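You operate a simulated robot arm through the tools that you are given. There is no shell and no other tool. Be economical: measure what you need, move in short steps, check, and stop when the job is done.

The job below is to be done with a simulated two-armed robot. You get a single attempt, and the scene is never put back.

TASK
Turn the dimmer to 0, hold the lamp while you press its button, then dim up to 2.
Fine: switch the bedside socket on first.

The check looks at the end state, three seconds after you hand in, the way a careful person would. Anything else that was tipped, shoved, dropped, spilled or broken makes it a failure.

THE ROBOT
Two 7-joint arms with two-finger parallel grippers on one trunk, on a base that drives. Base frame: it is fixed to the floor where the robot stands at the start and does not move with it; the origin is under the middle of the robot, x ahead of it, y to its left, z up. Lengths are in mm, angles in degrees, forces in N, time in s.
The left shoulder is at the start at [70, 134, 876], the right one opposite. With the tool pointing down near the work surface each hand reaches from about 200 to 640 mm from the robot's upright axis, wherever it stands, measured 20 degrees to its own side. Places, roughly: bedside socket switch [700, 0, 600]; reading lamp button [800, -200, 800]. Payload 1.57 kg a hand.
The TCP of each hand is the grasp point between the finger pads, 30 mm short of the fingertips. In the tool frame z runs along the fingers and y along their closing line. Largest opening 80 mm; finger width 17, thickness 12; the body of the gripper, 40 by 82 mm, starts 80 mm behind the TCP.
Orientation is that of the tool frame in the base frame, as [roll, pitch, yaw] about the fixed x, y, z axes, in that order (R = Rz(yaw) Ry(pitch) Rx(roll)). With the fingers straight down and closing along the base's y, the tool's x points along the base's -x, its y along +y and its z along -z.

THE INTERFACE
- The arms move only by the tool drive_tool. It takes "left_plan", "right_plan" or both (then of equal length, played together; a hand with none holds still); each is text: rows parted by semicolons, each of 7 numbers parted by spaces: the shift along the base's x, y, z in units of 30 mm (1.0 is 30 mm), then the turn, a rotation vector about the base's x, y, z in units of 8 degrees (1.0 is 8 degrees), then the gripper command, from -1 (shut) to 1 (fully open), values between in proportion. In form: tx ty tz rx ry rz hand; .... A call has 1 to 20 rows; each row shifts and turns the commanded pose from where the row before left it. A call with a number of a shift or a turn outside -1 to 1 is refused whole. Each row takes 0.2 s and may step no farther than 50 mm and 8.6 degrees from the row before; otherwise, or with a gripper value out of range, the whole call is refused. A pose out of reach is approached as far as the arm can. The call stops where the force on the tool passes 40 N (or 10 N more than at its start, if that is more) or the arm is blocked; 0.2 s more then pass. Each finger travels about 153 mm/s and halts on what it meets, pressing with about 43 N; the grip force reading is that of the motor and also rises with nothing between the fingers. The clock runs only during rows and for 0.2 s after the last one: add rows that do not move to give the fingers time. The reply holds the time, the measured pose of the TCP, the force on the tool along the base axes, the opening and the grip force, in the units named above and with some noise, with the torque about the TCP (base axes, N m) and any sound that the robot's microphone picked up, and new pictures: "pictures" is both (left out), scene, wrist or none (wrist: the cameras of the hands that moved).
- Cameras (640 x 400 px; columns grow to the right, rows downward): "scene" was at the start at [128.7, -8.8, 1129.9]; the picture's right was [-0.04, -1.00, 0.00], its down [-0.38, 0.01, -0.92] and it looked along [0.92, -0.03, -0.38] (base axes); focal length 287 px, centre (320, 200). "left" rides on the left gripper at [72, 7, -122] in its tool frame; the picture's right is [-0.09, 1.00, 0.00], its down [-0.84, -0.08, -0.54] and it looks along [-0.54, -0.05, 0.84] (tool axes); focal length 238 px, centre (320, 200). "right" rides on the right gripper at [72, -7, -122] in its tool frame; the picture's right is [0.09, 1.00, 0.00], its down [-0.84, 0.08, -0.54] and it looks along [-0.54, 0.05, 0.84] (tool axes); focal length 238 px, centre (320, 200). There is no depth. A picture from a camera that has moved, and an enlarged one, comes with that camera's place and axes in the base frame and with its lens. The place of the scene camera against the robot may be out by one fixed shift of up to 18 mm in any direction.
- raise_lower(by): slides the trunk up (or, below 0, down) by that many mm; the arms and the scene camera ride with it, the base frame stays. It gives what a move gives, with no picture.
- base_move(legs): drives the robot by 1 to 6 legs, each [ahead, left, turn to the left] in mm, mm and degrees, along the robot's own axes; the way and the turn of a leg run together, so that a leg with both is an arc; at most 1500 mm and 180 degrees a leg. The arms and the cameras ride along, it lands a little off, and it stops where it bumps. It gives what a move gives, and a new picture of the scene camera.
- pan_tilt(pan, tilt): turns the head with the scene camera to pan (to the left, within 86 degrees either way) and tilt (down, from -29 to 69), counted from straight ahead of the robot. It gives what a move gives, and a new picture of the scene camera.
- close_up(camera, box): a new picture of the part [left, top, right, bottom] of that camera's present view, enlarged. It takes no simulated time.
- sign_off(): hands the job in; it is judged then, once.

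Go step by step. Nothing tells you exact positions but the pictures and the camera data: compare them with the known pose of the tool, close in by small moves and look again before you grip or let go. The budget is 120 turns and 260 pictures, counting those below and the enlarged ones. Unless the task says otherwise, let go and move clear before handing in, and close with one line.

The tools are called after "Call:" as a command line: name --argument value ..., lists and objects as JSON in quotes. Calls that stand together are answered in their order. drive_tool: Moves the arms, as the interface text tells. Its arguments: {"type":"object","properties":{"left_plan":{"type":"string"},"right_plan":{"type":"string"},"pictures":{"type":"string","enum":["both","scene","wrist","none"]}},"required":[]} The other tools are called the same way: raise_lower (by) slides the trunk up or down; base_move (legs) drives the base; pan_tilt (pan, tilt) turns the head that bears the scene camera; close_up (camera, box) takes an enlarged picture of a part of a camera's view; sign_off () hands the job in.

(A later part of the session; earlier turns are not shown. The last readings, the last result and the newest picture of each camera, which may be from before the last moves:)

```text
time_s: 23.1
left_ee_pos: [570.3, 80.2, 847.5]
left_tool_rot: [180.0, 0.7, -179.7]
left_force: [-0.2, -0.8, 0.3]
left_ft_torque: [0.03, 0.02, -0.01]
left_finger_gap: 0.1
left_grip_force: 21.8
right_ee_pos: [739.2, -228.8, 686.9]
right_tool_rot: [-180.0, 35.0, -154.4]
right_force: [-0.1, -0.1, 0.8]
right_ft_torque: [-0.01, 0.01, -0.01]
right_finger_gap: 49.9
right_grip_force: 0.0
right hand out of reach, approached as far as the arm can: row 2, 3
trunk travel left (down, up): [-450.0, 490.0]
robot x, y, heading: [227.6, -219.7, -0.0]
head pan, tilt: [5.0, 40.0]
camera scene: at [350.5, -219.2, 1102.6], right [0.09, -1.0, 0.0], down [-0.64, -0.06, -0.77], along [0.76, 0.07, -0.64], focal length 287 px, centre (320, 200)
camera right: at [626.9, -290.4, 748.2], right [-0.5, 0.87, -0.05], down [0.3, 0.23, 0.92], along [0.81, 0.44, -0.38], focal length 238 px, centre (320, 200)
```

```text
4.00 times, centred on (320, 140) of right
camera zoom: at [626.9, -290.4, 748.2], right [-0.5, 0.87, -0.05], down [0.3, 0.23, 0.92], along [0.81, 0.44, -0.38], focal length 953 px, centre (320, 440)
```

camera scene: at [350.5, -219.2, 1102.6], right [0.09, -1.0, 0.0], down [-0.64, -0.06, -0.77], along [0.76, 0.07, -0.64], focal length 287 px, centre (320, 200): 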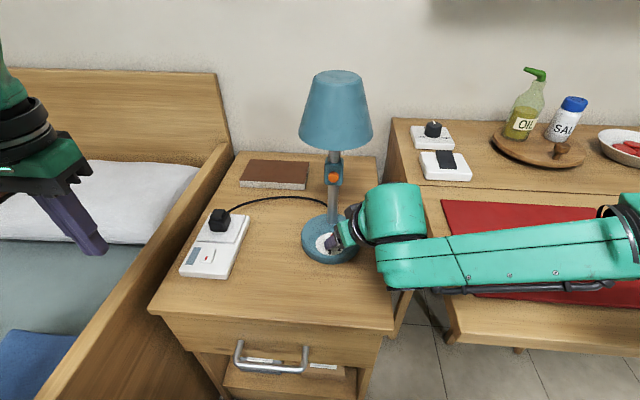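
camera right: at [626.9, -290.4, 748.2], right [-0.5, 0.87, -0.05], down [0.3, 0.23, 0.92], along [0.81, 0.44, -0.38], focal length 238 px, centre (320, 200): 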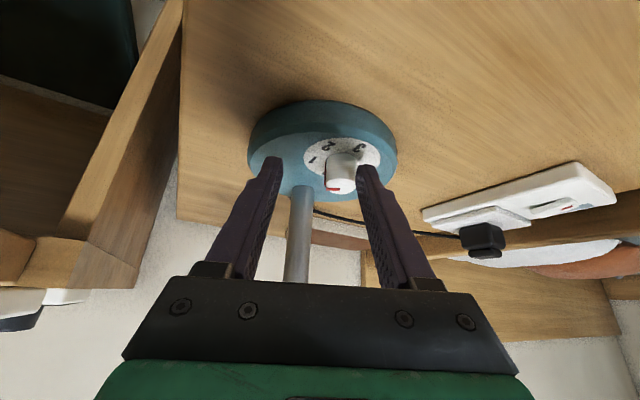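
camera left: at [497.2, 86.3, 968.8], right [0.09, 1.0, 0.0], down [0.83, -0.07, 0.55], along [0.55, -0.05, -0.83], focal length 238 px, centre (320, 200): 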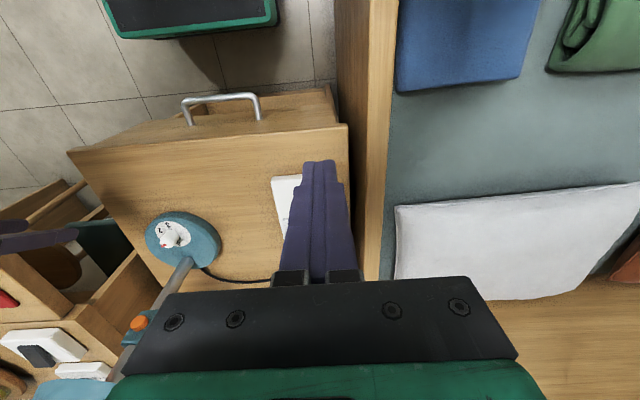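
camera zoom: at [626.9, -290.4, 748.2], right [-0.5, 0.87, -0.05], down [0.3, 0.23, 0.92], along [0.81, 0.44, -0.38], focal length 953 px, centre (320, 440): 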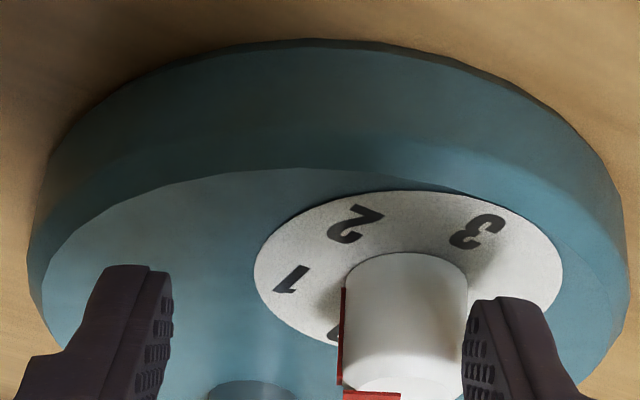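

The tilted wrist is cramped close to the body. I'll lift off, back the base up about 110 mm to straighten the arms, and retry.

Call:
drive_tool --right_plan "-0.5 -0.2 0.8 0 0 0 0.25; -0.5 -0.2 0.8 0 0 0 0.25" --pictures "none"

Call:
base_move --legs '[[-110, 0, 0]]'

```text
time_s: 23.7
left_ee_pos: [568.7, 81.0, 848.4]
left_tool_rot: [-180.0, 0.8, -179.8]
left_force: [0.5, -0.1, 0.9]
left_ft_torque: [-0.02, -0.05, -0.01]
left_finger_gap: 0.0
left_grip_force: 21.3
right_ee_pos: [709.4, -240.8, 736.6]
right_tool_rot: [-179.9, 35.0, -154.4]
right_force: [-0.4, -0.2, 0.2]
right_ft_torque: [0.04, -0.02, 0.0]
right_finger_gap: 49.9
right_grip_force: 0.0
trunk travel left (down, up): [-450.0, 490.0]
robot x, y, heading: [229.5, -219.4, 0.1]
head pan, tilt: [5.0, 40.0]
```

```text
time_s: 24.9
left_ee_pos: [458.7, 80.6, 848.0]
left_tool_rot: [180.0, 0.9, -179.7]
left_force: [-0.9, -0.3, 0.1]
left_ft_torque: [-0.03, -0.02, 0.01]
left_finger_gap: 0.2
left_grip_force: 21.4
right_ee_pos: [597.9, -240.9, 736.4]
right_tool_rot: [-179.9, 35.1, -154.3]
right_force: [-0.2, 0.6, -0.1]
right_ft_torque: [-0.02, -0.04, 0.01]
right_finger_gap: 50.2
right_grip_force: 0.2
trunk travel left (down, up): [-450.0, 490.0]
robot x, y, heading: [121.1, -220.2, 0.1]
head pan, tilt: [5.0, 40.0]
camera scene: at [238.8, -219.3, 1102.7], right [0.09, -1.0, 0.0], down [-0.64, -0.06, -0.77], along [0.76, 0.07, -0.64], focal length 287 px, centre (320, 200)
```

scene: 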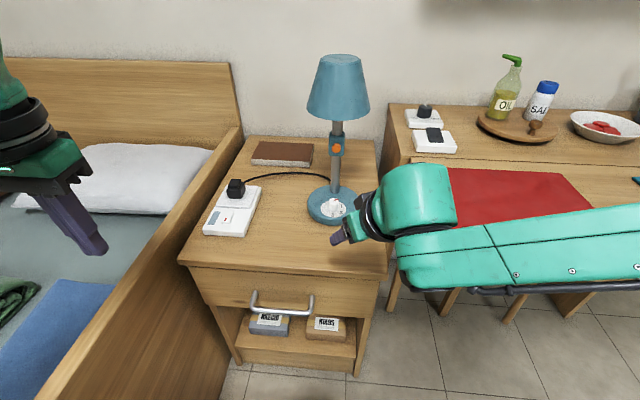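

Base back; now moving the right hand to the hover with 10° yaw to test reach.

Call:
drive_tool --right_plan "0.92 0.26 0 0 0 -0.47 0.25; 0.92 0.26 0 0 0 -0.47 0.25; 0.92 0.26 0 0 0 -0.47 0.25; 0.92 0.26 0 0 0 -0.48 0.25"

```text
time_s: 25.9
left_ee_pos: [459.9, 80.7, 848.1]
left_tool_rot: [179.9, 0.7, -179.7]
left_force: [0.2, 0.4, -0.2]
left_ft_torque: [0.01, 0.01, -0.02]
left_finger_gap: 0.1
left_grip_force: 21.3
right_ee_pos: [676.0, -265.8, 745.4]
right_tool_rot: [179.9, 35.1, -169.5]
right_force: [0.0, 0.4, -0.6]
right_ft_torque: [0.0, 0.02, 0.03]
right_finger_gap: 49.9
right_grip_force: 0.0
right hand out of reach, approached as far as the arm can: row 2, 3, 4
trunk travel left (down, up): [-450.0, 490.0]
robot x, y, heading: [122.9, -219.6, 0.1]
head pan, tilt: [5.0, 40.0]
camera scene: at [239.7, -219.5, 1102.6], right [0.09, -1.0, 0.0], down [-0.64, -0.06, -0.77], along [0.76, 0.07, -0.64], focal length 287 px, centre (320, 200)
camera right: at [551.9, -294.2, 804.8], right [-0.26, 0.97, -0.05], down [0.35, 0.14, 0.92], along [0.9, 0.22, -0.38], focal length 238 px, centre (320, 200)
```

scene: 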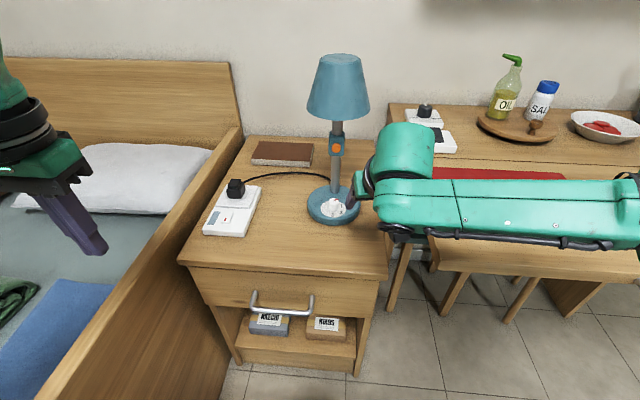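
right: 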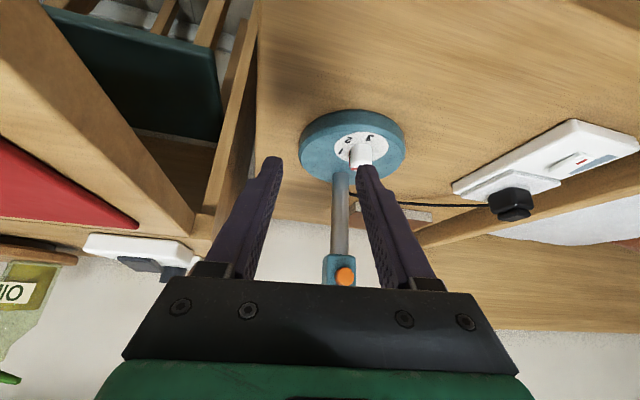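

Backing off didn't help, so the tilt seems to be the limiting factor. I'll test with less tilt (20°) and a 25° yaw.

Call:
drive_tool --right_plan "0 0 0 -0.163 0.923 0 0.25; 0 0 0 -0.163 0.923 0 0.25; 0 0 0 0 0 0.94 0.25; 0 0 0 0 0 0.94 0.25; 0.49 0.445 -0.06 0 0 0 0.25; 0.49 0.445 -0.06 0 0 0 0.25; 0.49 0.445 -0.06 0 0 0 0.25; 0.49 0.445 -0.06 0 0 0 0.25"

```text
time_s: 27.7
left_ee_pos: [458.9, 79.6, 848.1]
left_tool_rot: [179.9, 0.7, -179.7]
left_force: [-0.3, 0.8, 0.7]
left_ft_torque: [-0.04, 0.0, -0.03]
left_finger_gap: 0.1
left_grip_force: 21.0
right_ee_pos: [662.5, -283.5, 746.7]
right_tool_rot: [179.9, 20.0, -154.6]
right_force: [-0.1, -0.7, 0.6]
right_ft_torque: [0.02, 0.0, 0.01]
right_finger_gap: 50.0
right_grip_force: 0.1
right hand out of reach, approached as far as the arm can: row 1, 2, 5, 6, 7, 8
trunk travel left (down, up): [-450.0, 490.0]
robot x, y, heading: [120.7, -219.4, 0.3]
head pan, tilt: [5.0, 40.0]
camera scene: at [239.6, -219.4, 1102.6], right [0.09, -1.0, 0.0], down [-0.64, -0.06, -0.77], along [0.76, 0.07, -0.64], focal length 287 px, centre (320, 200)
camera right: at [569.4, -336.8, 837.7], right [-0.51, 0.86, -0.03], down [0.51, 0.33, 0.8], along [0.7, 0.39, -0.6], focal length 238 px, centre (320, 200)
```

scene: 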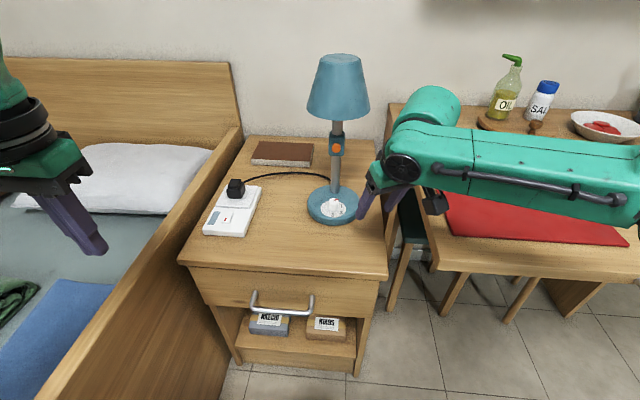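
right: 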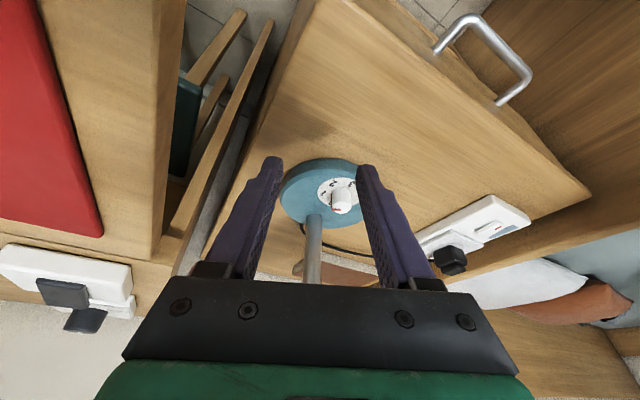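

Still blocked. I'll try raising the trunk so the arm reaches downward from a higher shoulder.

Call:
raise_lower --by 200

Call:
drive_tool --right_plan "-0.5 0 -1 0 0 0 0.25; -0.5 0 -1 0 0 0 0.25; 0 0 -1 0 0 0 0.25; 0 0 -1 0 0 0 0.25; 0 0 -1 0 0 0 0.25; 0 0 -1 0 0 0 0.25; 0.5 0.4 0 0 0 0 0.25; 0.5 0.4 -0.2 0 0 0 0.25; 0.5 0.4 -0.2 0 0 0 0.25; 0.5 0.4 0 0 0 0 0.25"

```text
time_s: 29.9
left_ee_pos: [460.0, 80.5, 1048.1]
left_tool_rot: [180.0, 0.8, -179.6]
left_force: [0.1, -0.1, 0.6]
left_ft_torque: [-0.01, 0.0, 0.0]
left_finger_gap: 0.0
left_grip_force: 21.7
right_ee_pos: [664.2, -284.8, 945.7]
right_tool_rot: [179.9, 19.9, -154.4]
right_force: [-0.2, 1.0, -0.5]
right_ft_torque: [0.03, -0.03, -0.04]
right_finger_gap: 49.8
right_grip_force: 0.0
trunk travel left (down, up): [-650.0, 290.0]
robot x, y, heading: [119.6, -219.6, -0.2]
head pan, tilt: [5.0, 40.0]
```

```text
time_s: 32.1
left_ee_pos: [460.1, 80.0, 1047.4]
left_tool_rot: [-180.0, 0.6, -179.7]
left_force: [0.0, 0.9, 0.0]
left_ft_torque: [0.0, -0.01, 0.0]
left_finger_gap: 0.0
left_grip_force: 21.5
right_ee_pos: [634.4, -310.5, 809.0]
right_tool_rot: [179.9, 20.1, -154.6]
right_force: [-0.9, 0.1, 0.6]
right_ft_torque: [0.0, 0.0, 0.04]
right_finger_gap: 50.1
right_grip_force: 0.0
right hand out of reach, approached as far as the arm can: row 4, 5, 6, 7, 8, 9, 10
trunk travel left (down, up): [-650.0, 290.0]
robot x, y, heading: [117.1, -225.3, 0.2]
head pan, tilt: [5.0, 40.0]
camera scene: at [239.6, -219.1, 1302.6], right [0.09, -1.0, 0.0], down [-0.64, -0.06, -0.77], along [0.76, 0.07, -0.64], focal length 287 px, centre (320, 200)
camera right: at [541.2, -362.5, 900.3], right [-0.51, 0.86, -0.03], down [0.51, 0.33, 0.8], along [0.7, 0.39, -0.6], focal length 238 px, centre (320, 200)
```

scene: 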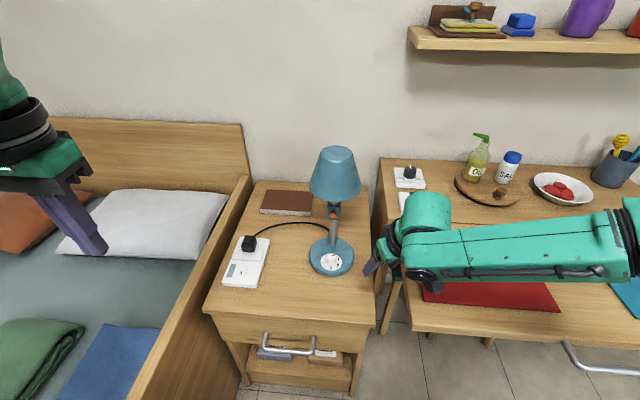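
right: 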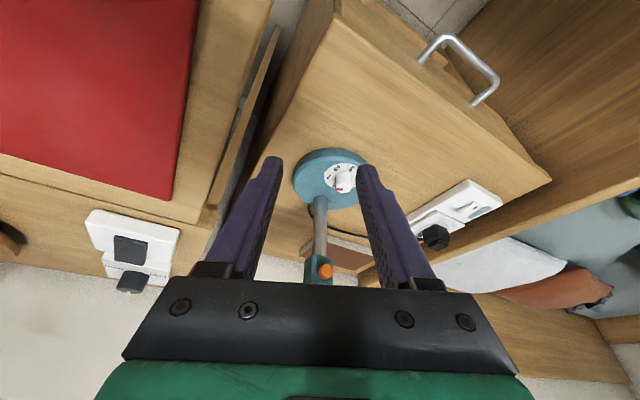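

Higher shoulder makes it worse, so a lower one should help. I'll raise the hand, then lower the trunk well below its starting height.

Call:
drive_tool --right_plan "-0.3 0 1 0 0 0 0.25; -0.3 0 1 0 0 0 0.25; -0.3 0 1 0 0 0 0.25; -0.3 0 1 0 0 0 0.25; -0.3 0 1 0 0 0 0.25; 0 0 1 0 0 0 0.25; 0 0 1 0 0 0 0.25; 0 0 1 0 0 0 0.25; 0 0 1 0 0 0 0.25; 0 0 1 0 0 0 0.25; 0 0 1 0 0 0 0.25" --pictures "none"

Call:
raise_lower --by -330

Call:
pan_tilt --pan -15 --tilt 35

```text
time_s: 34.5
left_ee_pos: [459.9, 79.6, 1047.7]
left_tool_rot: [180.0, 0.8, -179.8]
left_force: [-0.8, 0.4, -0.6]
left_ft_torque: [0.0, -0.02, 0.01]
left_finger_gap: 0.0
left_grip_force: 21.5
right_ee_pos: [589.3, -309.3, 1140.5]
right_tool_rot: [179.9, 20.0, -154.5]
right_force: [0.1, 0.7, -0.5]
right_ft_torque: [0.03, -0.02, -0.01]
right_finger_gap: 50.0
right_grip_force: 0.2
trunk travel left (down, up): [-650.0, 290.0]
robot x, y, heading: [120.0, -220.9, 0.2]
head pan, tilt: [5.0, 40.0]
```

```text
time_s: 37.7
left_ee_pos: [458.5, 80.8, 718.3]
left_tool_rot: [180.0, 0.8, -179.7]
left_force: [0.0, -0.3, -0.6]
left_ft_torque: [0.01, 0.0, -0.01]
left_finger_gap: 0.1
left_grip_force: 21.1
right_ee_pos: [590.4, -310.3, 810.8]
right_tool_rot: [179.9, 19.9, -154.5]
right_force: [0.6, 0.2, -0.4]
right_ft_torque: [-0.04, 0.0, 0.0]
right_finger_gap: 50.0
right_grip_force: 0.1
trunk travel left (down, up): [-320.0, 620.0]
robot x, y, heading: [119.5, -222.2, 0.5]
head pan, tilt: [5.0, 40.0]
```

```text
time_s: 38.6
left_ee_pos: [458.6, 79.0, 717.8]
left_tool_rot: [179.9, 0.7, -179.8]
left_force: [1.1, 0.5, 0.6]
left_ft_torque: [0.01, 0.02, 0.04]
left_finger_gap: 0.0
left_grip_force: 21.7
right_ee_pos: [589.7, -309.4, 810.4]
right_tool_rot: [179.8, 20.0, -154.6]
right_force: [0.3, 0.5, 0.4]
right_ft_torque: [-0.01, 0.02, 0.0]
right_finger_gap: 50.2
right_grip_force: 0.2
trunk travel left (down, up): [-320.0, 620.0]
robot x, y, heading: [120.0, -222.0, 0.2]
head pan, tilt: [-15.0, 35.0]
camera scene: at [240.1, -249.5, 980.2], right [-0.26, -0.97, 0.0], down [-0.55, 0.15, -0.82], along [0.79, -0.21, -0.57], focal length 287 px, centre (320, 200)
```

scene: 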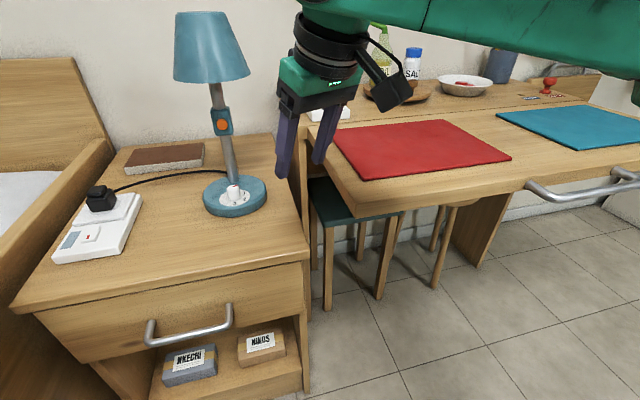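

Better arm shape now. I'll raise the left hand clear, drive 80 mm ahead and go to the knob hover with a 20° tilt.

Call:
drive_tool --left_plan "0 0 1 0 0 0 -1; 0 0 1 0 0 0 -1; 0 0 1 0 0 0 -1; 0 0 1 0 0 0 -1" --pictures "none"

Call:
base_move --legs '[[80, 0, 0]]'

Call:
drive_tool --right_plan "0.37 0.55 -0.4 0 0 0 0.25; 0.37 0.55 -0.4 0 0 0 0.25; 0.37 0.55 -0.4 0 0 0 0.25; 0.37 0.55 -0.4 0 0 0 0.25; 0.37 0.55 -0.4 0 0 0 0.25; 0.37 0.55 -0.4 0 0 0 0.25"

```text
time_s: 39.6
left_ee_pos: [475.5, 71.6, 830.4]
left_tool_rot: [179.9, 0.7, -179.8]
left_force: [0.1, 0.4, -0.9]
left_ft_torque: [-0.02, -0.04, -0.01]
left_finger_gap: 0.0
left_grip_force: 20.9
left hand out of reach, approached as far as the arm can: row 3, 4
right_ee_pos: [589.3, -311.1, 810.5]
right_tool_rot: [179.9, 20.0, -154.5]
right_force: [0.8, -1.3, 0.1]
right_ft_torque: [0.01, 0.0, 0.02]
right_finger_gap: 50.1
right_grip_force: 0.1
trunk travel left (down, up): [-320.0, 620.0]
robot x, y, heading: [118.2, -219.6, 0.1]
head pan, tilt: [-15.0, 35.0]
```

```text
time_s: 40.6
left_ee_pos: [554.8, 73.5, 830.3]
left_tool_rot: [180.0, 0.6, -179.5]
left_force: [0.3, -0.3, -1.3]
left_ft_torque: [0.01, 0.0, -0.01]
left_finger_gap: 0.3
left_grip_force: 21.1
right_ee_pos: [668.9, -309.0, 810.8]
right_tool_rot: [179.9, 20.1, -154.4]
right_force: [0.5, 0.2, 0.5]
right_ft_torque: [-0.02, 0.0, -0.02]
right_finger_gap: 50.0
right_grip_force: 0.1
trunk travel left (down, up): [-320.0, 620.0]
robot x, y, heading: [198.2, -223.2, 0.2]
head pan, tilt: [-15.0, 35.0]
camera scene: at [319.9, -248.9, 980.0], right [-0.25, -0.97, 0.0], down [-0.56, 0.15, -0.82], along [0.79, -0.21, -0.57], focal length 287 px, centre (320, 200)
```

scene: 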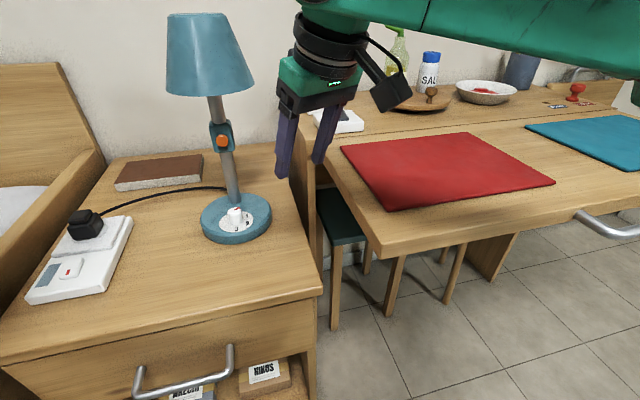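

```text
time_s: 42.0
left_ee_pos: [554.7, 73.5, 830.5]
left_tool_rot: [179.9, 0.6, -179.5]
left_force: [0.5, -0.8, 0.4]
left_ft_torque: [-0.01, 0.01, -0.01]
left_finger_gap: 0.1
left_grip_force: 20.9
right_ee_pos: [687.3, -278.1, 774.4]
right_tool_rot: [179.9, 19.9, -154.4]
right_force: [0.3, 0.1, 0.8]
right_ft_torque: [-0.02, 0.03, -0.01]
right_finger_gap: 50.2
right_grip_force: 0.0
right hand out of reach, approached as far as the arm can: row 2, 3, 4, 5, 6
trunk travel left (down, up): [-320.0, 620.0]
robot x, y, heading: [192.5, -221.2, 0.5]
head pan, tilt: [-15.0, 35.0]
camera scene: at [319.0, -248.9, 980.2], right [-0.25, -0.97, 0.0], down [-0.55, 0.15, -0.82], along [0.79, -0.21, -0.57], focal length 287 px, centre (320, 200)
camera right: at [593.3, -331.9, 866.4], right [-0.51, 0.86, -0.03], down [0.51, 0.33, 0.8], along [0.69, 0.39, -0.6], focal length 238 px, centre (320, 200)
```

scene: 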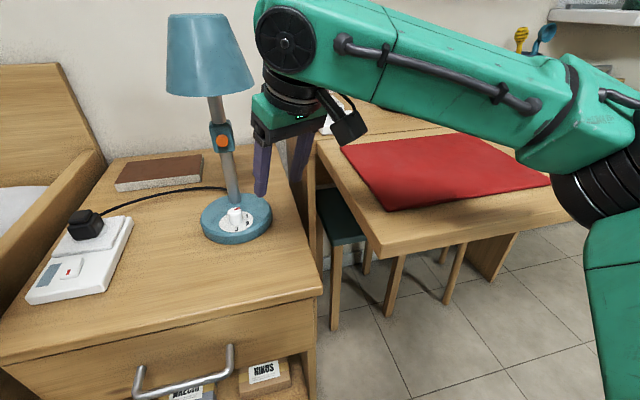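
right: 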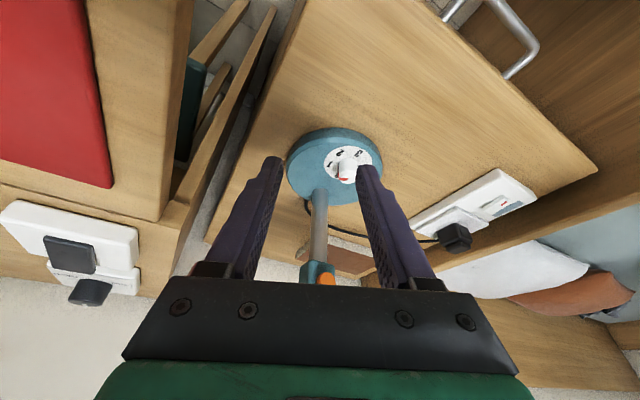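

The limit looks like the upper arm not swinging inward, so I should present the lamp more to the right of the body. I'll retract a little and turn the robot 12° left.

Call:
drive_tool --right_plan "-0.8 -0.6 0 0 0 0 0.25; -0.8 -0.6 0 0 0 0 0.25" --pictures "none"

Call:
base_move --legs '[[0, 0, 12]]'

Call:
pan_tilt --pan 0 --tilt 60

```text
time_s: 42.6
left_ee_pos: [553.7, 74.2, 830.3]
left_tool_rot: [179.9, 0.8, -179.4]
left_force: [0.6, 0.6, 0.2]
left_ft_torque: [-0.02, 0.02, -0.01]
left_finger_gap: 0.2
left_grip_force: 21.4
right_ee_pos: [637.9, -316.3, 773.1]
right_tool_rot: [-180.0, 20.1, -154.4]
right_force: [-1.1, 1.0, 0.1]
right_ft_torque: [0.02, -0.01, 0.0]
right_finger_gap: 50.2
right_grip_force: 0.0
trunk travel left (down, up): [-320.0, 620.0]
robot x, y, heading: [193.8, -221.6, 0.1]
head pan, tilt: [-15.0, 35.0]
```

```text
time_s: 43.8
left_ee_pos: [485.6, 139.5, 829.4]
left_tool_rot: [180.0, 0.7, -167.8]
left_force: [-0.6, -0.6, -0.6]
left_ft_torque: [-0.02, 0.02, 0.02]
left_finger_gap: 0.0
left_grip_force: 21.3
right_ee_pos: [648.8, -224.6, 774.2]
right_tool_rot: [179.9, 20.0, -142.6]
right_force: [0.4, 0.1, 0.1]
right_ft_torque: [-0.02, -0.01, 0.01]
right_finger_gap: 49.9
right_grip_force: 0.1
trunk travel left (down, up): [-320.0, 620.0]
robot x, y, heading: [192.0, -220.6, 12.3]
head pan, tilt: [-15.0, 35.0]
camera scene: at [320.6, -220.7, 980.2], right [-0.05, -1.0, 0.0], down [-0.57, 0.03, -0.82], along [0.82, -0.04, -0.57], focal length 287 px, centre (320, 200)
```

scene: 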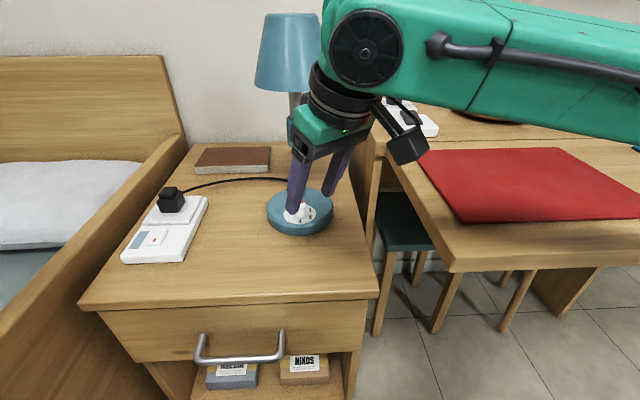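

```text
time_s: 44.7
left_ee_pos: [485.6, 138.5, 829.4]
left_tool_rot: [179.9, 0.7, -167.8]
left_force: [0.4, -0.5, 0.1]
left_ft_torque: [0.01, -0.01, 0.0]
left_finger_gap: 0.0
left_grip_force: 21.4
right_ee_pos: [648.4, -224.0, 775.1]
right_tool_rot: [179.9, 20.1, -142.6]
right_force: [0.0, -0.2, 0.2]
right_ft_torque: [0.02, 0.02, 0.03]
right_finger_gap: 50.1
right_grip_force: 0.1
trunk travel left (down, up): [-320.0, 620.0]
robot x, y, heading: [198.1, -222.3, 12.0]
head pan, tilt: [0.0, 60.0]
camera scene: at [298.0, -202.4, 945.9], right [0.21, -0.98, 0.0], down [-0.85, -0.18, -0.5], along [0.49, 0.1, -0.87], focal length 287 px, centre (320, 200)
```

scene: 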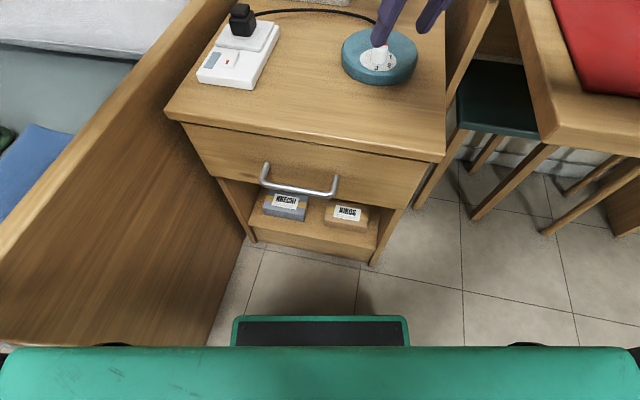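

Good, the bed still clears the base. Re-orienting (tilt 30°, yaw 15°) and moving to the knob hover.

Call:
drive_tool --right_plan "0 0 0 0.38 -0.495 0 0.25; 0 0 0 0.38 -0.495 0 0.25; 0 0 0 0 0 -0.942 0.25; 0 0 0 0 0 -0.942 0.25; 0 0 0 0 0 -0.942 0.25; 0.483 0.087 -0.287 0 0 0 0.25; 0.483 0.087 -0.287 0 0 0 0.25; 0.483 0.087 -0.287 0 0 0 0.25; 0.483 0.087 -0.287 0 0 0 0.25; 0.483 0.087 -0.287 0 0 0 0.25" --pictures "wrist"

```text
time_s: 46.9
left_ee_pos: [486.8, 139.9, 829.6]
left_tool_rot: [180.0, 0.7, -167.8]
left_force: [-0.2, -0.3, -0.3]
left_ft_torque: [0.02, 0.0, 0.02]
left_finger_gap: 0.0
left_grip_force: 21.2
right_ee_pos: [721.0, -209.2, 729.8]
right_tool_rot: [179.9, 30.0, -165.3]
right_force: [-0.4, 0.1, -0.2]
right_ft_torque: [-0.03, -0.04, 0.01]
right_finger_gap: 50.1
right_grip_force: 0.0
trunk travel left (down, up): [-320.0, 620.0]
robot x, y, heading: [196.5, -221.5, 12.0]
head pan, tilt: [0.0, 60.0]
camera right: at [605.0, -247.6, 801.1], right [-0.33, 0.94, -0.04], down [0.42, 0.19, 0.89], along [0.85, 0.28, -0.46], focal length 238 px, centre (320, 200)
```

right: 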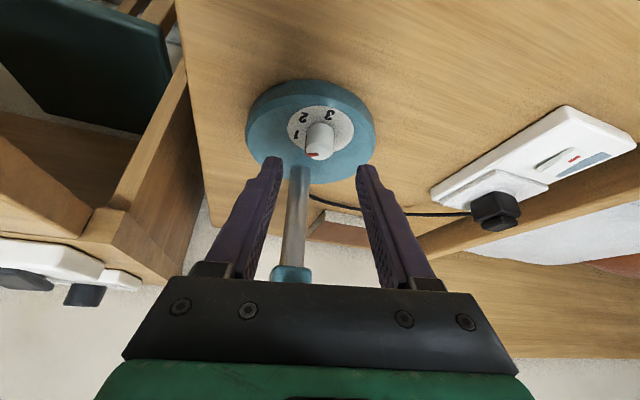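

Reached. Advancing to straddle the knob.

Call:
drive_tool --right_plan "0.321 0.066 -0.552 0 0 0 0.25; 0.321 0.066 -0.552 0 0 0 0.25; 0.321 0.066 -0.552 0 0 0 0.25" --pictures "wrist"

Call:
close_up --camera "right" --box '[240, 100, 400, 200]'

```text
time_s: 47.7
left_ee_pos: [487.6, 139.2, 830.0]
left_tool_rot: [-180.0, 0.7, -167.9]
left_force: [0.2, 0.0, -0.9]
left_ft_torque: [0.02, 0.0, -0.02]
left_finger_gap: 0.0
left_grip_force: 20.8
right_ee_pos: [751.3, -205.4, 680.9]
right_tool_rot: [179.8, 30.0, -165.3]
right_force: [-1.2, 0.2, -0.2]
right_ft_torque: [0.02, 0.01, -0.02]
right_finger_gap: 49.7
right_grip_force: 0.1
trunk travel left (down, up): [-320.0, 620.0]
robot x, y, heading: [196.3, -221.2, 12.1]
head pan, tilt: [0.0, 60.0]
camera right: at [634.3, -242.9, 751.9], right [-0.33, 0.94, -0.04], down [0.42, 0.19, 0.89], along [0.85, 0.28, -0.46], focal length 238 px, centre (320, 200)
```

right: 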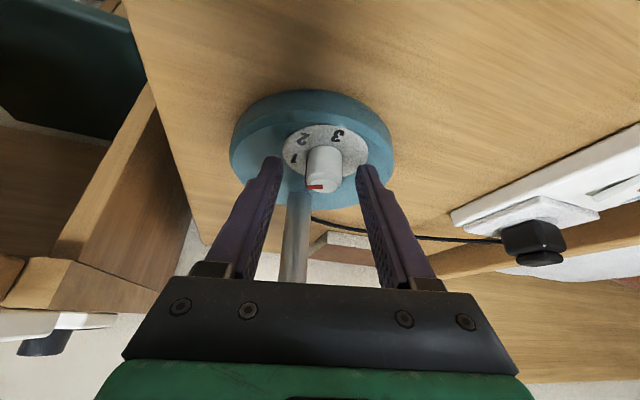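

```text
4.00 times, centred on (320, 150) of right
camera zoom: at [634.3, -242.9, 751.9], right [-0.33, 0.94, -0.04], down [0.42, 0.19, 0.89], along [0.85, 0.28, -0.46], focal length 953 px, centre (320, 400)
```

zoom: 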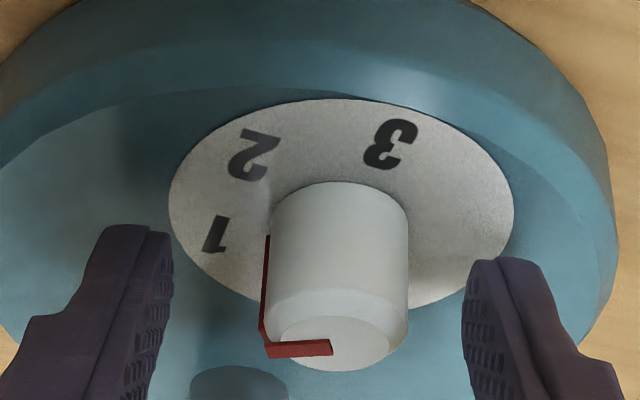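

Knob is nearly centred (off ~2.5 mm). I'll correct and close on it.

Call:
drive_tool --right_plan "-0.02 0.08 0 0 0 0 0.25; 0 0 0 0 0 0 -0.2; 0 0 0 0 0 0 -1; 0 0 0 0 0 0 -1" --pictures "wrist"

Call:
close_up --camera "right" --box '[240, 100, 400, 200]'

```text
time_s: 48.7
left_ee_pos: [486.1, 140.4, 829.6]
left_tool_rot: [-180.0, 0.7, -167.9]
left_force: [0.3, 0.0, 0.2]
left_ft_torque: [0.0, 0.02, -0.03]
left_finger_gap: 0.0
left_grip_force: 21.4
right_ee_pos: [749.0, -203.2, 682.5]
right_tool_rot: [180.0, 30.0, -165.1]
right_force: [0.9, 1.0, 0.1]
right_ft_torque: [0.05, -0.14, 0.02]
right_finger_gap: 22.9
right_grip_force: 35.2
trunk travel left (down, up): [-320.0, 620.0]
robot x, y, heading: [200.6, -223.0, 12.1]
head pan, tilt: [0.0, 60.0]
camera right: at [633.3, -240.7, 752.6], right [-0.33, 0.94, -0.04], down [0.42, 0.19, 0.89], along [0.85, 0.28, -0.46], focal length 238 px, centre (320, 200)
```

right: 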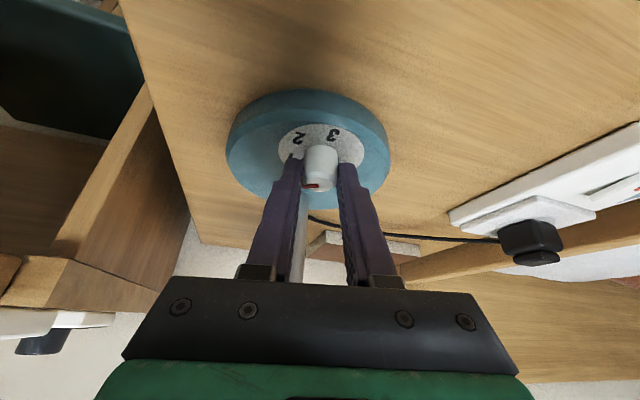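

```text
4.00 times, centred on (320, 150) of right
camera zoom: at [633.3, -240.7, 752.6], right [-0.33, 0.94, -0.04], down [0.42, 0.19, 0.89], along [0.85, 0.28, -0.46], focal length 953 px, centre (320, 400)
```

zoom: 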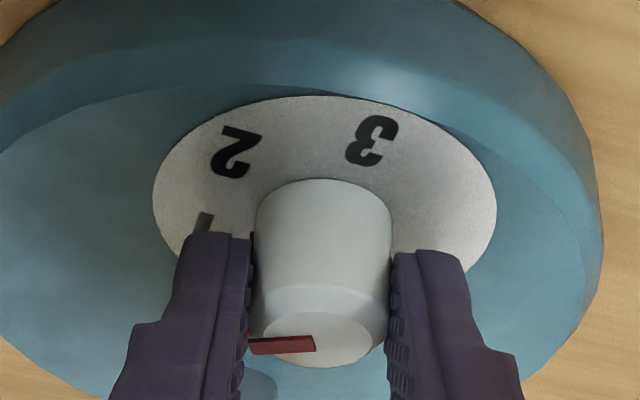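

Knob gripped (gap 23 mm). I'll turn it counter-clockwise (1→0), orbiting about the knob axis; the first half now, then check.

Call:
drive_tool --right_plan "0.0167 -0.0493 0 0 0 0.9375 -1; 0.0233 -0.047 0 0 0 0.9375 -1; 0.029 -0.0437 0 0 0 0.9375 -1; 0.0343 -0.0393 0 0 0 0.9375 -1"

Call:
close_up --camera "right" --box '[240, 100, 400, 200]'

```text
time_s: 49.7
left_ee_pos: [486.7, 139.8, 829.9]
left_tool_rot: [180.0, 0.7, -167.8]
left_force: [-0.3, -0.1, -0.9]
left_ft_torque: [-0.02, -0.01, 0.0]
left_finger_gap: 0.0
left_grip_force: 21.3
right_ee_pos: [750.5, -209.2, 680.4]
right_tool_rot: [179.9, 30.0, -135.2]
right_force: [0.6, -1.6, 0.9]
right_ft_torque: [-0.03, 0.01, -0.01]
right_finger_gap: 22.8
right_grip_force: 35.0
trunk travel left (down, up): [-320.0, 620.0]
robot x, y, heading: [197.4, -223.1, 12.0]
head pan, tilt: [0.0, 60.0]
camera scene: at [297.9, -202.5, 945.9], right [0.21, -0.98, 0.0], down [-0.85, -0.18, -0.5], along [0.49, 0.1, -0.87], focal length 287 px, centre (320, 200)
camera right: at [671.3, -299.7, 752.6], right [-0.76, 0.65, -0.04], down [0.27, 0.37, 0.89], along [0.59, 0.66, -0.46], focal length 238 px, centre (320, 200)
```

scene: 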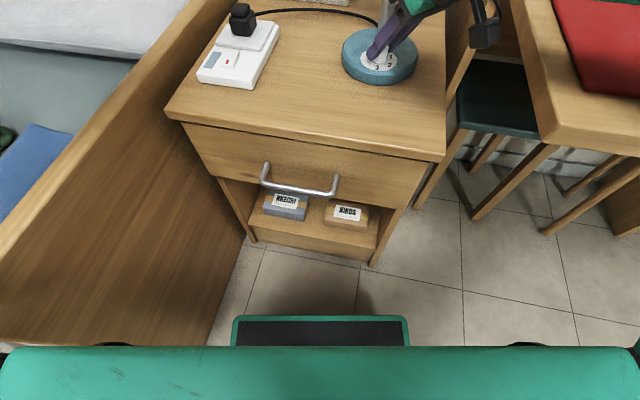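
right: 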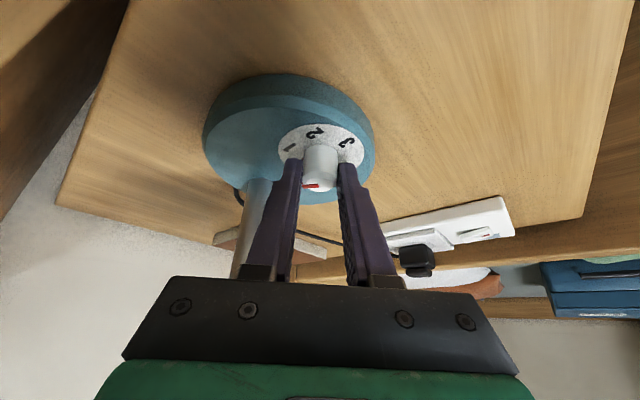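

```text
4.00 times, centred on (320, 150) of right
camera zoom: at [671.3, -299.7, 752.6], right [-0.76, 0.65, -0.04], down [0.27, 0.37, 0.89], along [0.59, 0.66, -0.46], focal length 953 px, centre (320, 400)
```

zoom: 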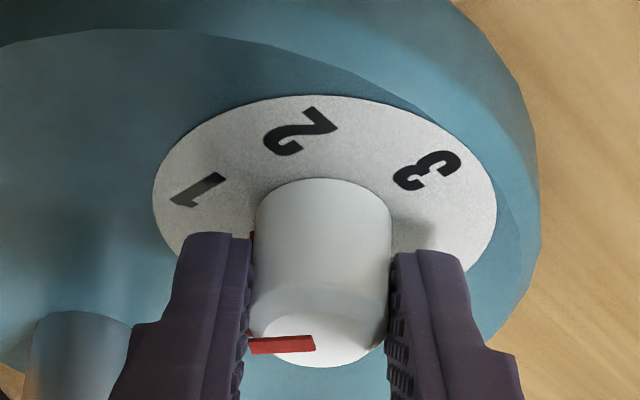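

The knob turns with the hand and the base stays put. Continuing another 30°.

Call:
drive_tool --right_plan "0.0393 -0.0343 0 0 0 0.9375 -1; 0.0437 -0.029 0 0 0 0.9375 -1; 0.047 -0.0233 0 0 0 0.9375 -1; 0.0493 -0.0167 0 0 0 0.9375 -1" --pictures "wrist"

Call:
close_up --camera "right" --box '[240, 100, 400, 200]'

```text
time_s: 50.7
left_ee_pos: [485.8, 139.2, 829.5]
left_tool_rot: [180.0, 0.6, -167.8]
left_force: [0.6, -0.1, 0.4]
left_ft_torque: [-0.02, 0.03, 0.02]
left_finger_gap: 0.0
left_grip_force: 21.0
right_ee_pos: [757.8, -211.4, 681.9]
right_tool_rot: [179.9, 30.0, -105.2]
right_force: [1.1, -0.8, 0.3]
right_ft_torque: [0.0, 0.04, -0.04]
right_finger_gap: 23.0
right_grip_force: 34.7
trunk travel left (down, up): [-320.0, 620.0]
robot x, y, heading: [199.5, -221.9, 12.0]
head pan, tilt: [0.0, 60.0]
camera right: at [733.7, -331.4, 752.6], right [-0.98, 0.18, -0.04], down [0.05, 0.46, 0.89], along [0.18, 0.87, -0.46], focal length 238 px, centre (320, 200)
```

right: 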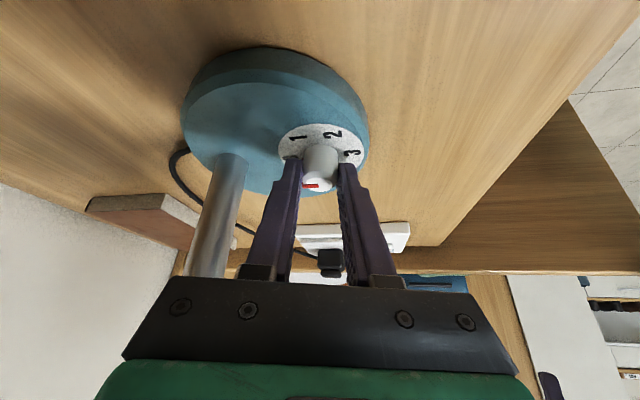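

```text
4.00 times, centred on (320, 150) of right
camera zoom: at [733.7, -331.4, 752.6], right [-0.98, 0.18, -0.04], down [0.05, 0.46, 0.89], along [0.18, 0.87, -0.46], focal length 953 px, centre (320, 400)
```

zoom: 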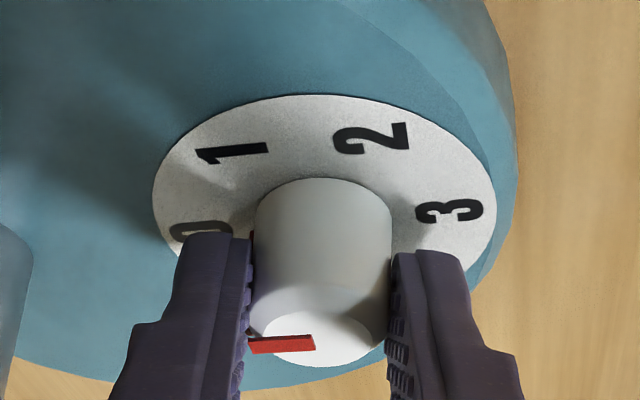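

The label 0 is now where label 1 was relative to the grip, so the knob should be at 0. Opening and backing off along the tool to check.

Call:
drive_tool --right_plan "0 0 0 0 0 0 0.25; 0 0 0 0 0 0 0.25; -0.11 -0.4 0.72 0 0 0 0.25; -0.11 -0.4 0.72 0 0 0 0.25; -0.11 -0.4 0.72 0 0 0 0.25" --pictures "wrist"

Call:
close_up --camera "right" --box '[240, 80, 400, 180]'

```text
time_s: 51.9
left_ee_pos: [486.5, 140.6, 830.1]
left_tool_rot: [180.0, 0.8, -167.7]
left_force: [0.0, 0.4, -0.1]
left_ft_torque: [-0.01, 0.01, -0.03]
left_finger_gap: 0.0
left_grip_force: 21.2
right_ee_pos: [747.2, -247.1, 745.7]
right_tool_rot: [179.9, 30.0, -105.2]
right_force: [-0.1, 0.6, -0.3]
right_ft_torque: [0.01, 0.02, 0.0]
right_finger_gap: 49.9
right_grip_force: 0.0
trunk travel left (down, up): [-320.0, 620.0]
robot x, y, heading: [200.2, -223.8, 12.2]
head pan, tilt: [0.0, 60.0]
camera right: at [724.0, -366.5, 816.2], right [-0.98, 0.18, -0.04], down [0.05, 0.46, 0.89], along [0.18, 0.87, -0.46], focal length 238 px, centre (320, 200)
```

right: 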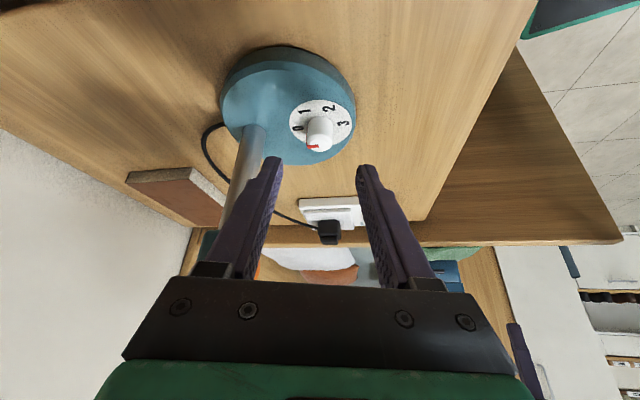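

```text
4.00 times, centred on (320, 130) of right
camera zoom: at [724.0, -366.5, 816.2], right [-0.98, 0.18, -0.04], down [0.05, 0.46, 0.89], along [0.18, 0.87, -0.46], focal length 953 px, centre (320, 480)
```

zoom: 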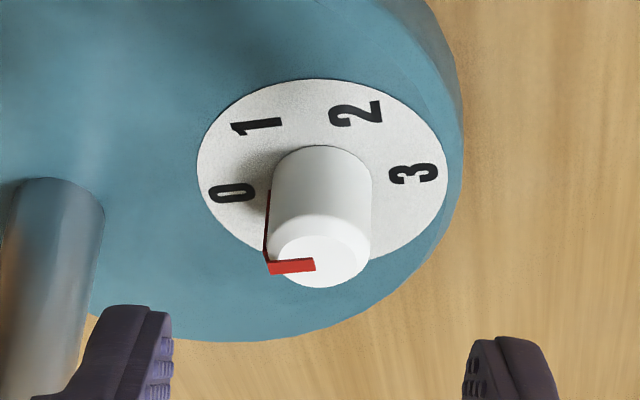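

The pointer is at 0. Next I'll withdraw the right hand, turn the base back to straight so both arms can reach, and level the right hand for the button press.

Call:
drive_tool --right_plan "-0.1 -0.3 0.5 0 0 0 0.25; -0.7 -0.4 0.3 0 0 -0.94 -1; -0.7 -0.4 0.3 0 0 -0.94 -1; -0.7 -0.4 0.3 0 0 -0.94 -1; -0.7 -0.4 0.3 0 0 -0.94 -1; -0.7 -0.3 0 0 0 -0.94 -1; -0.7 0 0 0 0 -0.94 -1; 0 0 0 0.446 -0.773 0 -1; 0 0 0 0.446 -0.773 0 -1; 0 0 0 0.446 -0.773 0 -1; 0 0 0 0.446 -0.773 0 -1; 0 0 0 0.446 -0.773 0 -1; 0 0 0 0.446 -0.773 0 -1" --pictures "wrist"

Call:
base_move --legs '[[0, 0, -12]]'

Call:
pan_tilt --pan 0 --tilt 25

```text
time_s: 54.7
left_ee_pos: [486.1, 139.4, 830.8]
left_tool_rot: [179.9, 0.8, -167.8]
left_force: [1.0, -0.7, 0.3]
left_ft_torque: [0.01, -0.03, 0.0]
left_finger_gap: 0.0
left_grip_force: 20.9
right_ee_pos: [619.0, -311.3, 796.5]
right_tool_rot: [179.8, 44.2, -150.6]
right_force: [0.9, 0.1, -0.1]
right_ft_torque: [0.01, -0.04, 0.03]
right_finger_gap: 0.0
right_grip_force: 21.2
right hand out of reach, approached as far as the arm can: row 10, 11, 12, 13
trunk travel left (down, up): [-320.0, 620.0]
robot x, y, heading: [194.5, -218.8, 11.8]
head pan, tilt: [0.0, 60.0]
camera right: at [504.9, -385.1, 835.8], right [-0.55, 0.83, -0.06], down [0.15, 0.17, 0.97], along [0.82, 0.53, -0.22], focal length 238 px, centre (320, 200)
```

right: 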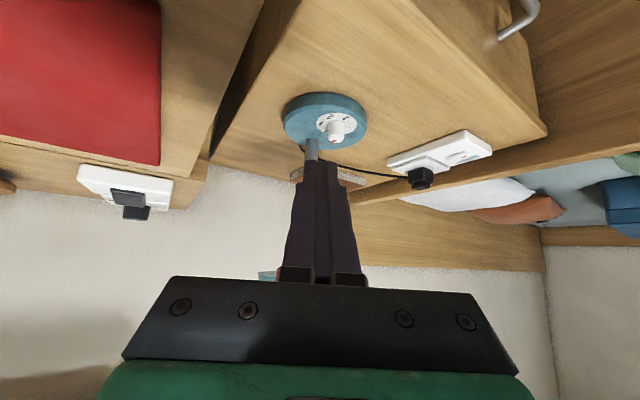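

```text
time_s: 55.8
left_ee_pos: [555.6, 69.6, 830.0]
left_tool_rot: [180.0, 0.7, -179.8]
left_force: [0.2, -0.3, 1.0]
left_ft_torque: [-0.02, 0.02, 0.04]
left_finger_gap: 0.0
left_grip_force: 20.6
right_ee_pos: [589.4, -398.5, 796.3]
right_tool_rot: [179.7, 44.4, -162.5]
right_force: [1.0, -0.7, 0.2]
right_ft_torque: [-0.02, -0.03, 0.0]
right_finger_gap: 0.0
right_grip_force: 21.3
trunk travel left (down, up): [-320.0, 620.0]
robot x, y, heading: [197.3, -222.1, 0.1]
head pan, tilt: [0.0, 60.0]
camera scene: at [300.5, -227.1, 945.9], right [0.0, -1.0, 0.0], down [-0.87, 0.0, -0.5], along [0.5, 0.0, -0.87], focal length 287 px, centre (320, 200)
```

scene: 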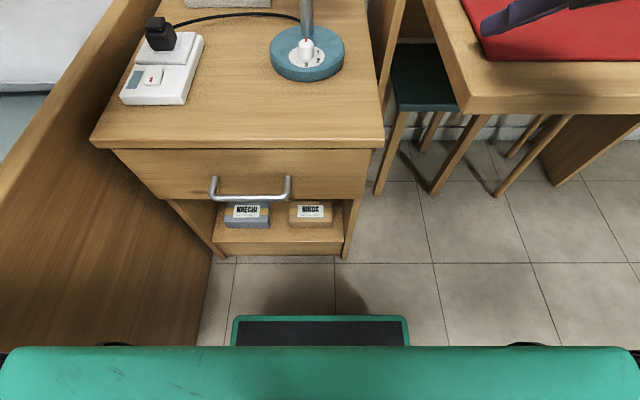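

```text
time_s: 56.9
left_ee_pos: [556.5, 71.2, 830.5]
left_tool_rot: [179.9, 0.7, -179.9]
left_force: [-0.3, 0.9, 0.6]
left_ft_torque: [-0.03, 0.02, 0.0]
left_finger_gap: 0.0
left_grip_force: 21.6
right_ee_pos: [590.6, -397.8, 796.4]
right_tool_rot: [179.7, 44.3, -162.6]
right_force: [0.0, 0.2, 0.3]
right_ft_torque: [-0.01, -0.02, -0.01]
right_finger_gap: 0.1
right_grip_force: 21.5
trunk travel left (down, up): [-320.0, 620.0]
robot x, y, heading: [199.3, -222.9, 0.0]
head pan, tilt: [0.0, 25.0]
camera scene: at [326.0, -227.0, 995.9], right [0.0, -1.0, 0.0], down [-0.42, 0.0, -0.91], along [0.91, 0.0, -0.42], focal length 287 px, centre (320, 200)
```

scene: 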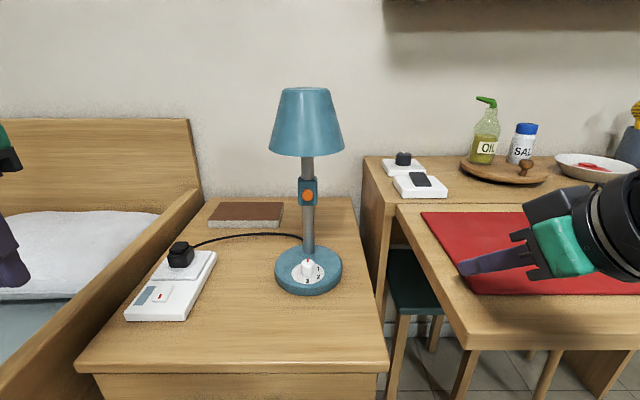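

Now bringing the left hand, yawed −55° and tilted 65°, to a stand-off about 160 mm from the lamp stem.

Call:
drive_tool --left_plan "0.396 -0.319 -0.096 0 0 -0.982 -1; 0.396 -0.319 -0.096 0 0 -0.982 -1; 0.396 -0.319 -0.096 0 0 -0.982 -1; 0.396 -0.319 -0.096 0 0 -0.982 -1; 0.396 -0.319 -0.096 0 0 -0.982 -1; 0.396 -0.319 -0.096 0 0 -0.982 -1; 0.396 -0.319 -0.096 0 0 -0.982 -1; 0.396 -0.319 -0.096 -0.74 -0.518 0 -1; 0.396 -0.319 -0.096 -0.74 -0.518 0 -1; 0.396 -0.319 -0.096 -0.74 -0.518 0 -1; 0.396 -0.319 -0.096 -0.74 -0.518 0 -1; 0.396 -0.319 -0.096 -0.74 -0.518 0 -1; 0.396 -0.319 -0.096 -0.74 -0.518 0 -1; 0.396 -0.319 -0.096 -0.74 -0.518 0 0.4; 0.396 -0.319 -0.096 -0.74 -0.518 0 0.4; 0.396 -0.319 -0.096 -0.74 -0.518 0 0.4"

```text
time_s: 60.2
left_ee_pos: [744.9, -82.6, 783.9]
left_tool_rot: [-179.8, 66.0, 125.2]
left_force: [0.6, 0.0, -0.2]
left_ft_torque: [-0.01, 0.0, -0.02]
left_finger_gap: 55.9
left_grip_force: 0.2
right_ee_pos: [589.0, -398.2, 796.4]
right_tool_rot: [179.8, 44.3, -162.6]
right_force: [-0.1, 0.6, 0.1]
right_ft_torque: [0.05, -0.02, -0.02]
right_finger_gap: 0.0
right_grip_force: 21.9
trunk travel left (down, up): [-320.0, 620.0]
robot x, y, heading: [196.8, -221.4, -0.1]
head pan, tilt: [0.0, 25.0]
camera scene: at [326.2, -226.9, 995.9], right [0.0, -1.0, 0.0], down [-0.42, 0.0, -0.91], along [0.91, 0.0, -0.42], focal length 287 px, centre (320, 200)
camera left: at [670.9, 36.0, 767.5], right [0.84, 0.54, 0.08], down [-0.15, 0.08, 0.99], along [0.53, -0.84, 0.15], focal length 238 px, centre (320, 200)
```

scene: 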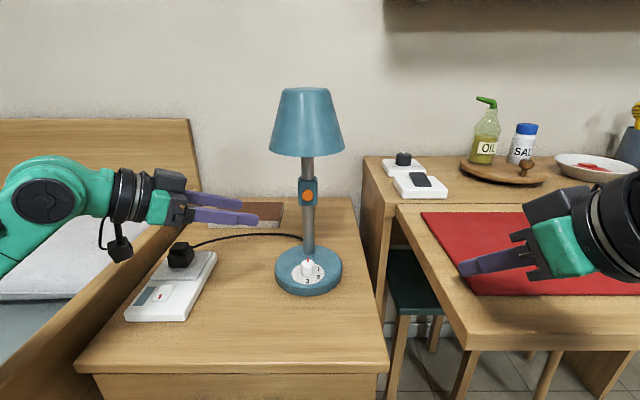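
left: 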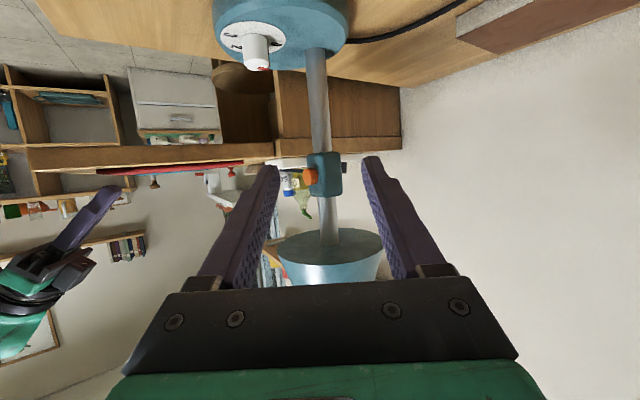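

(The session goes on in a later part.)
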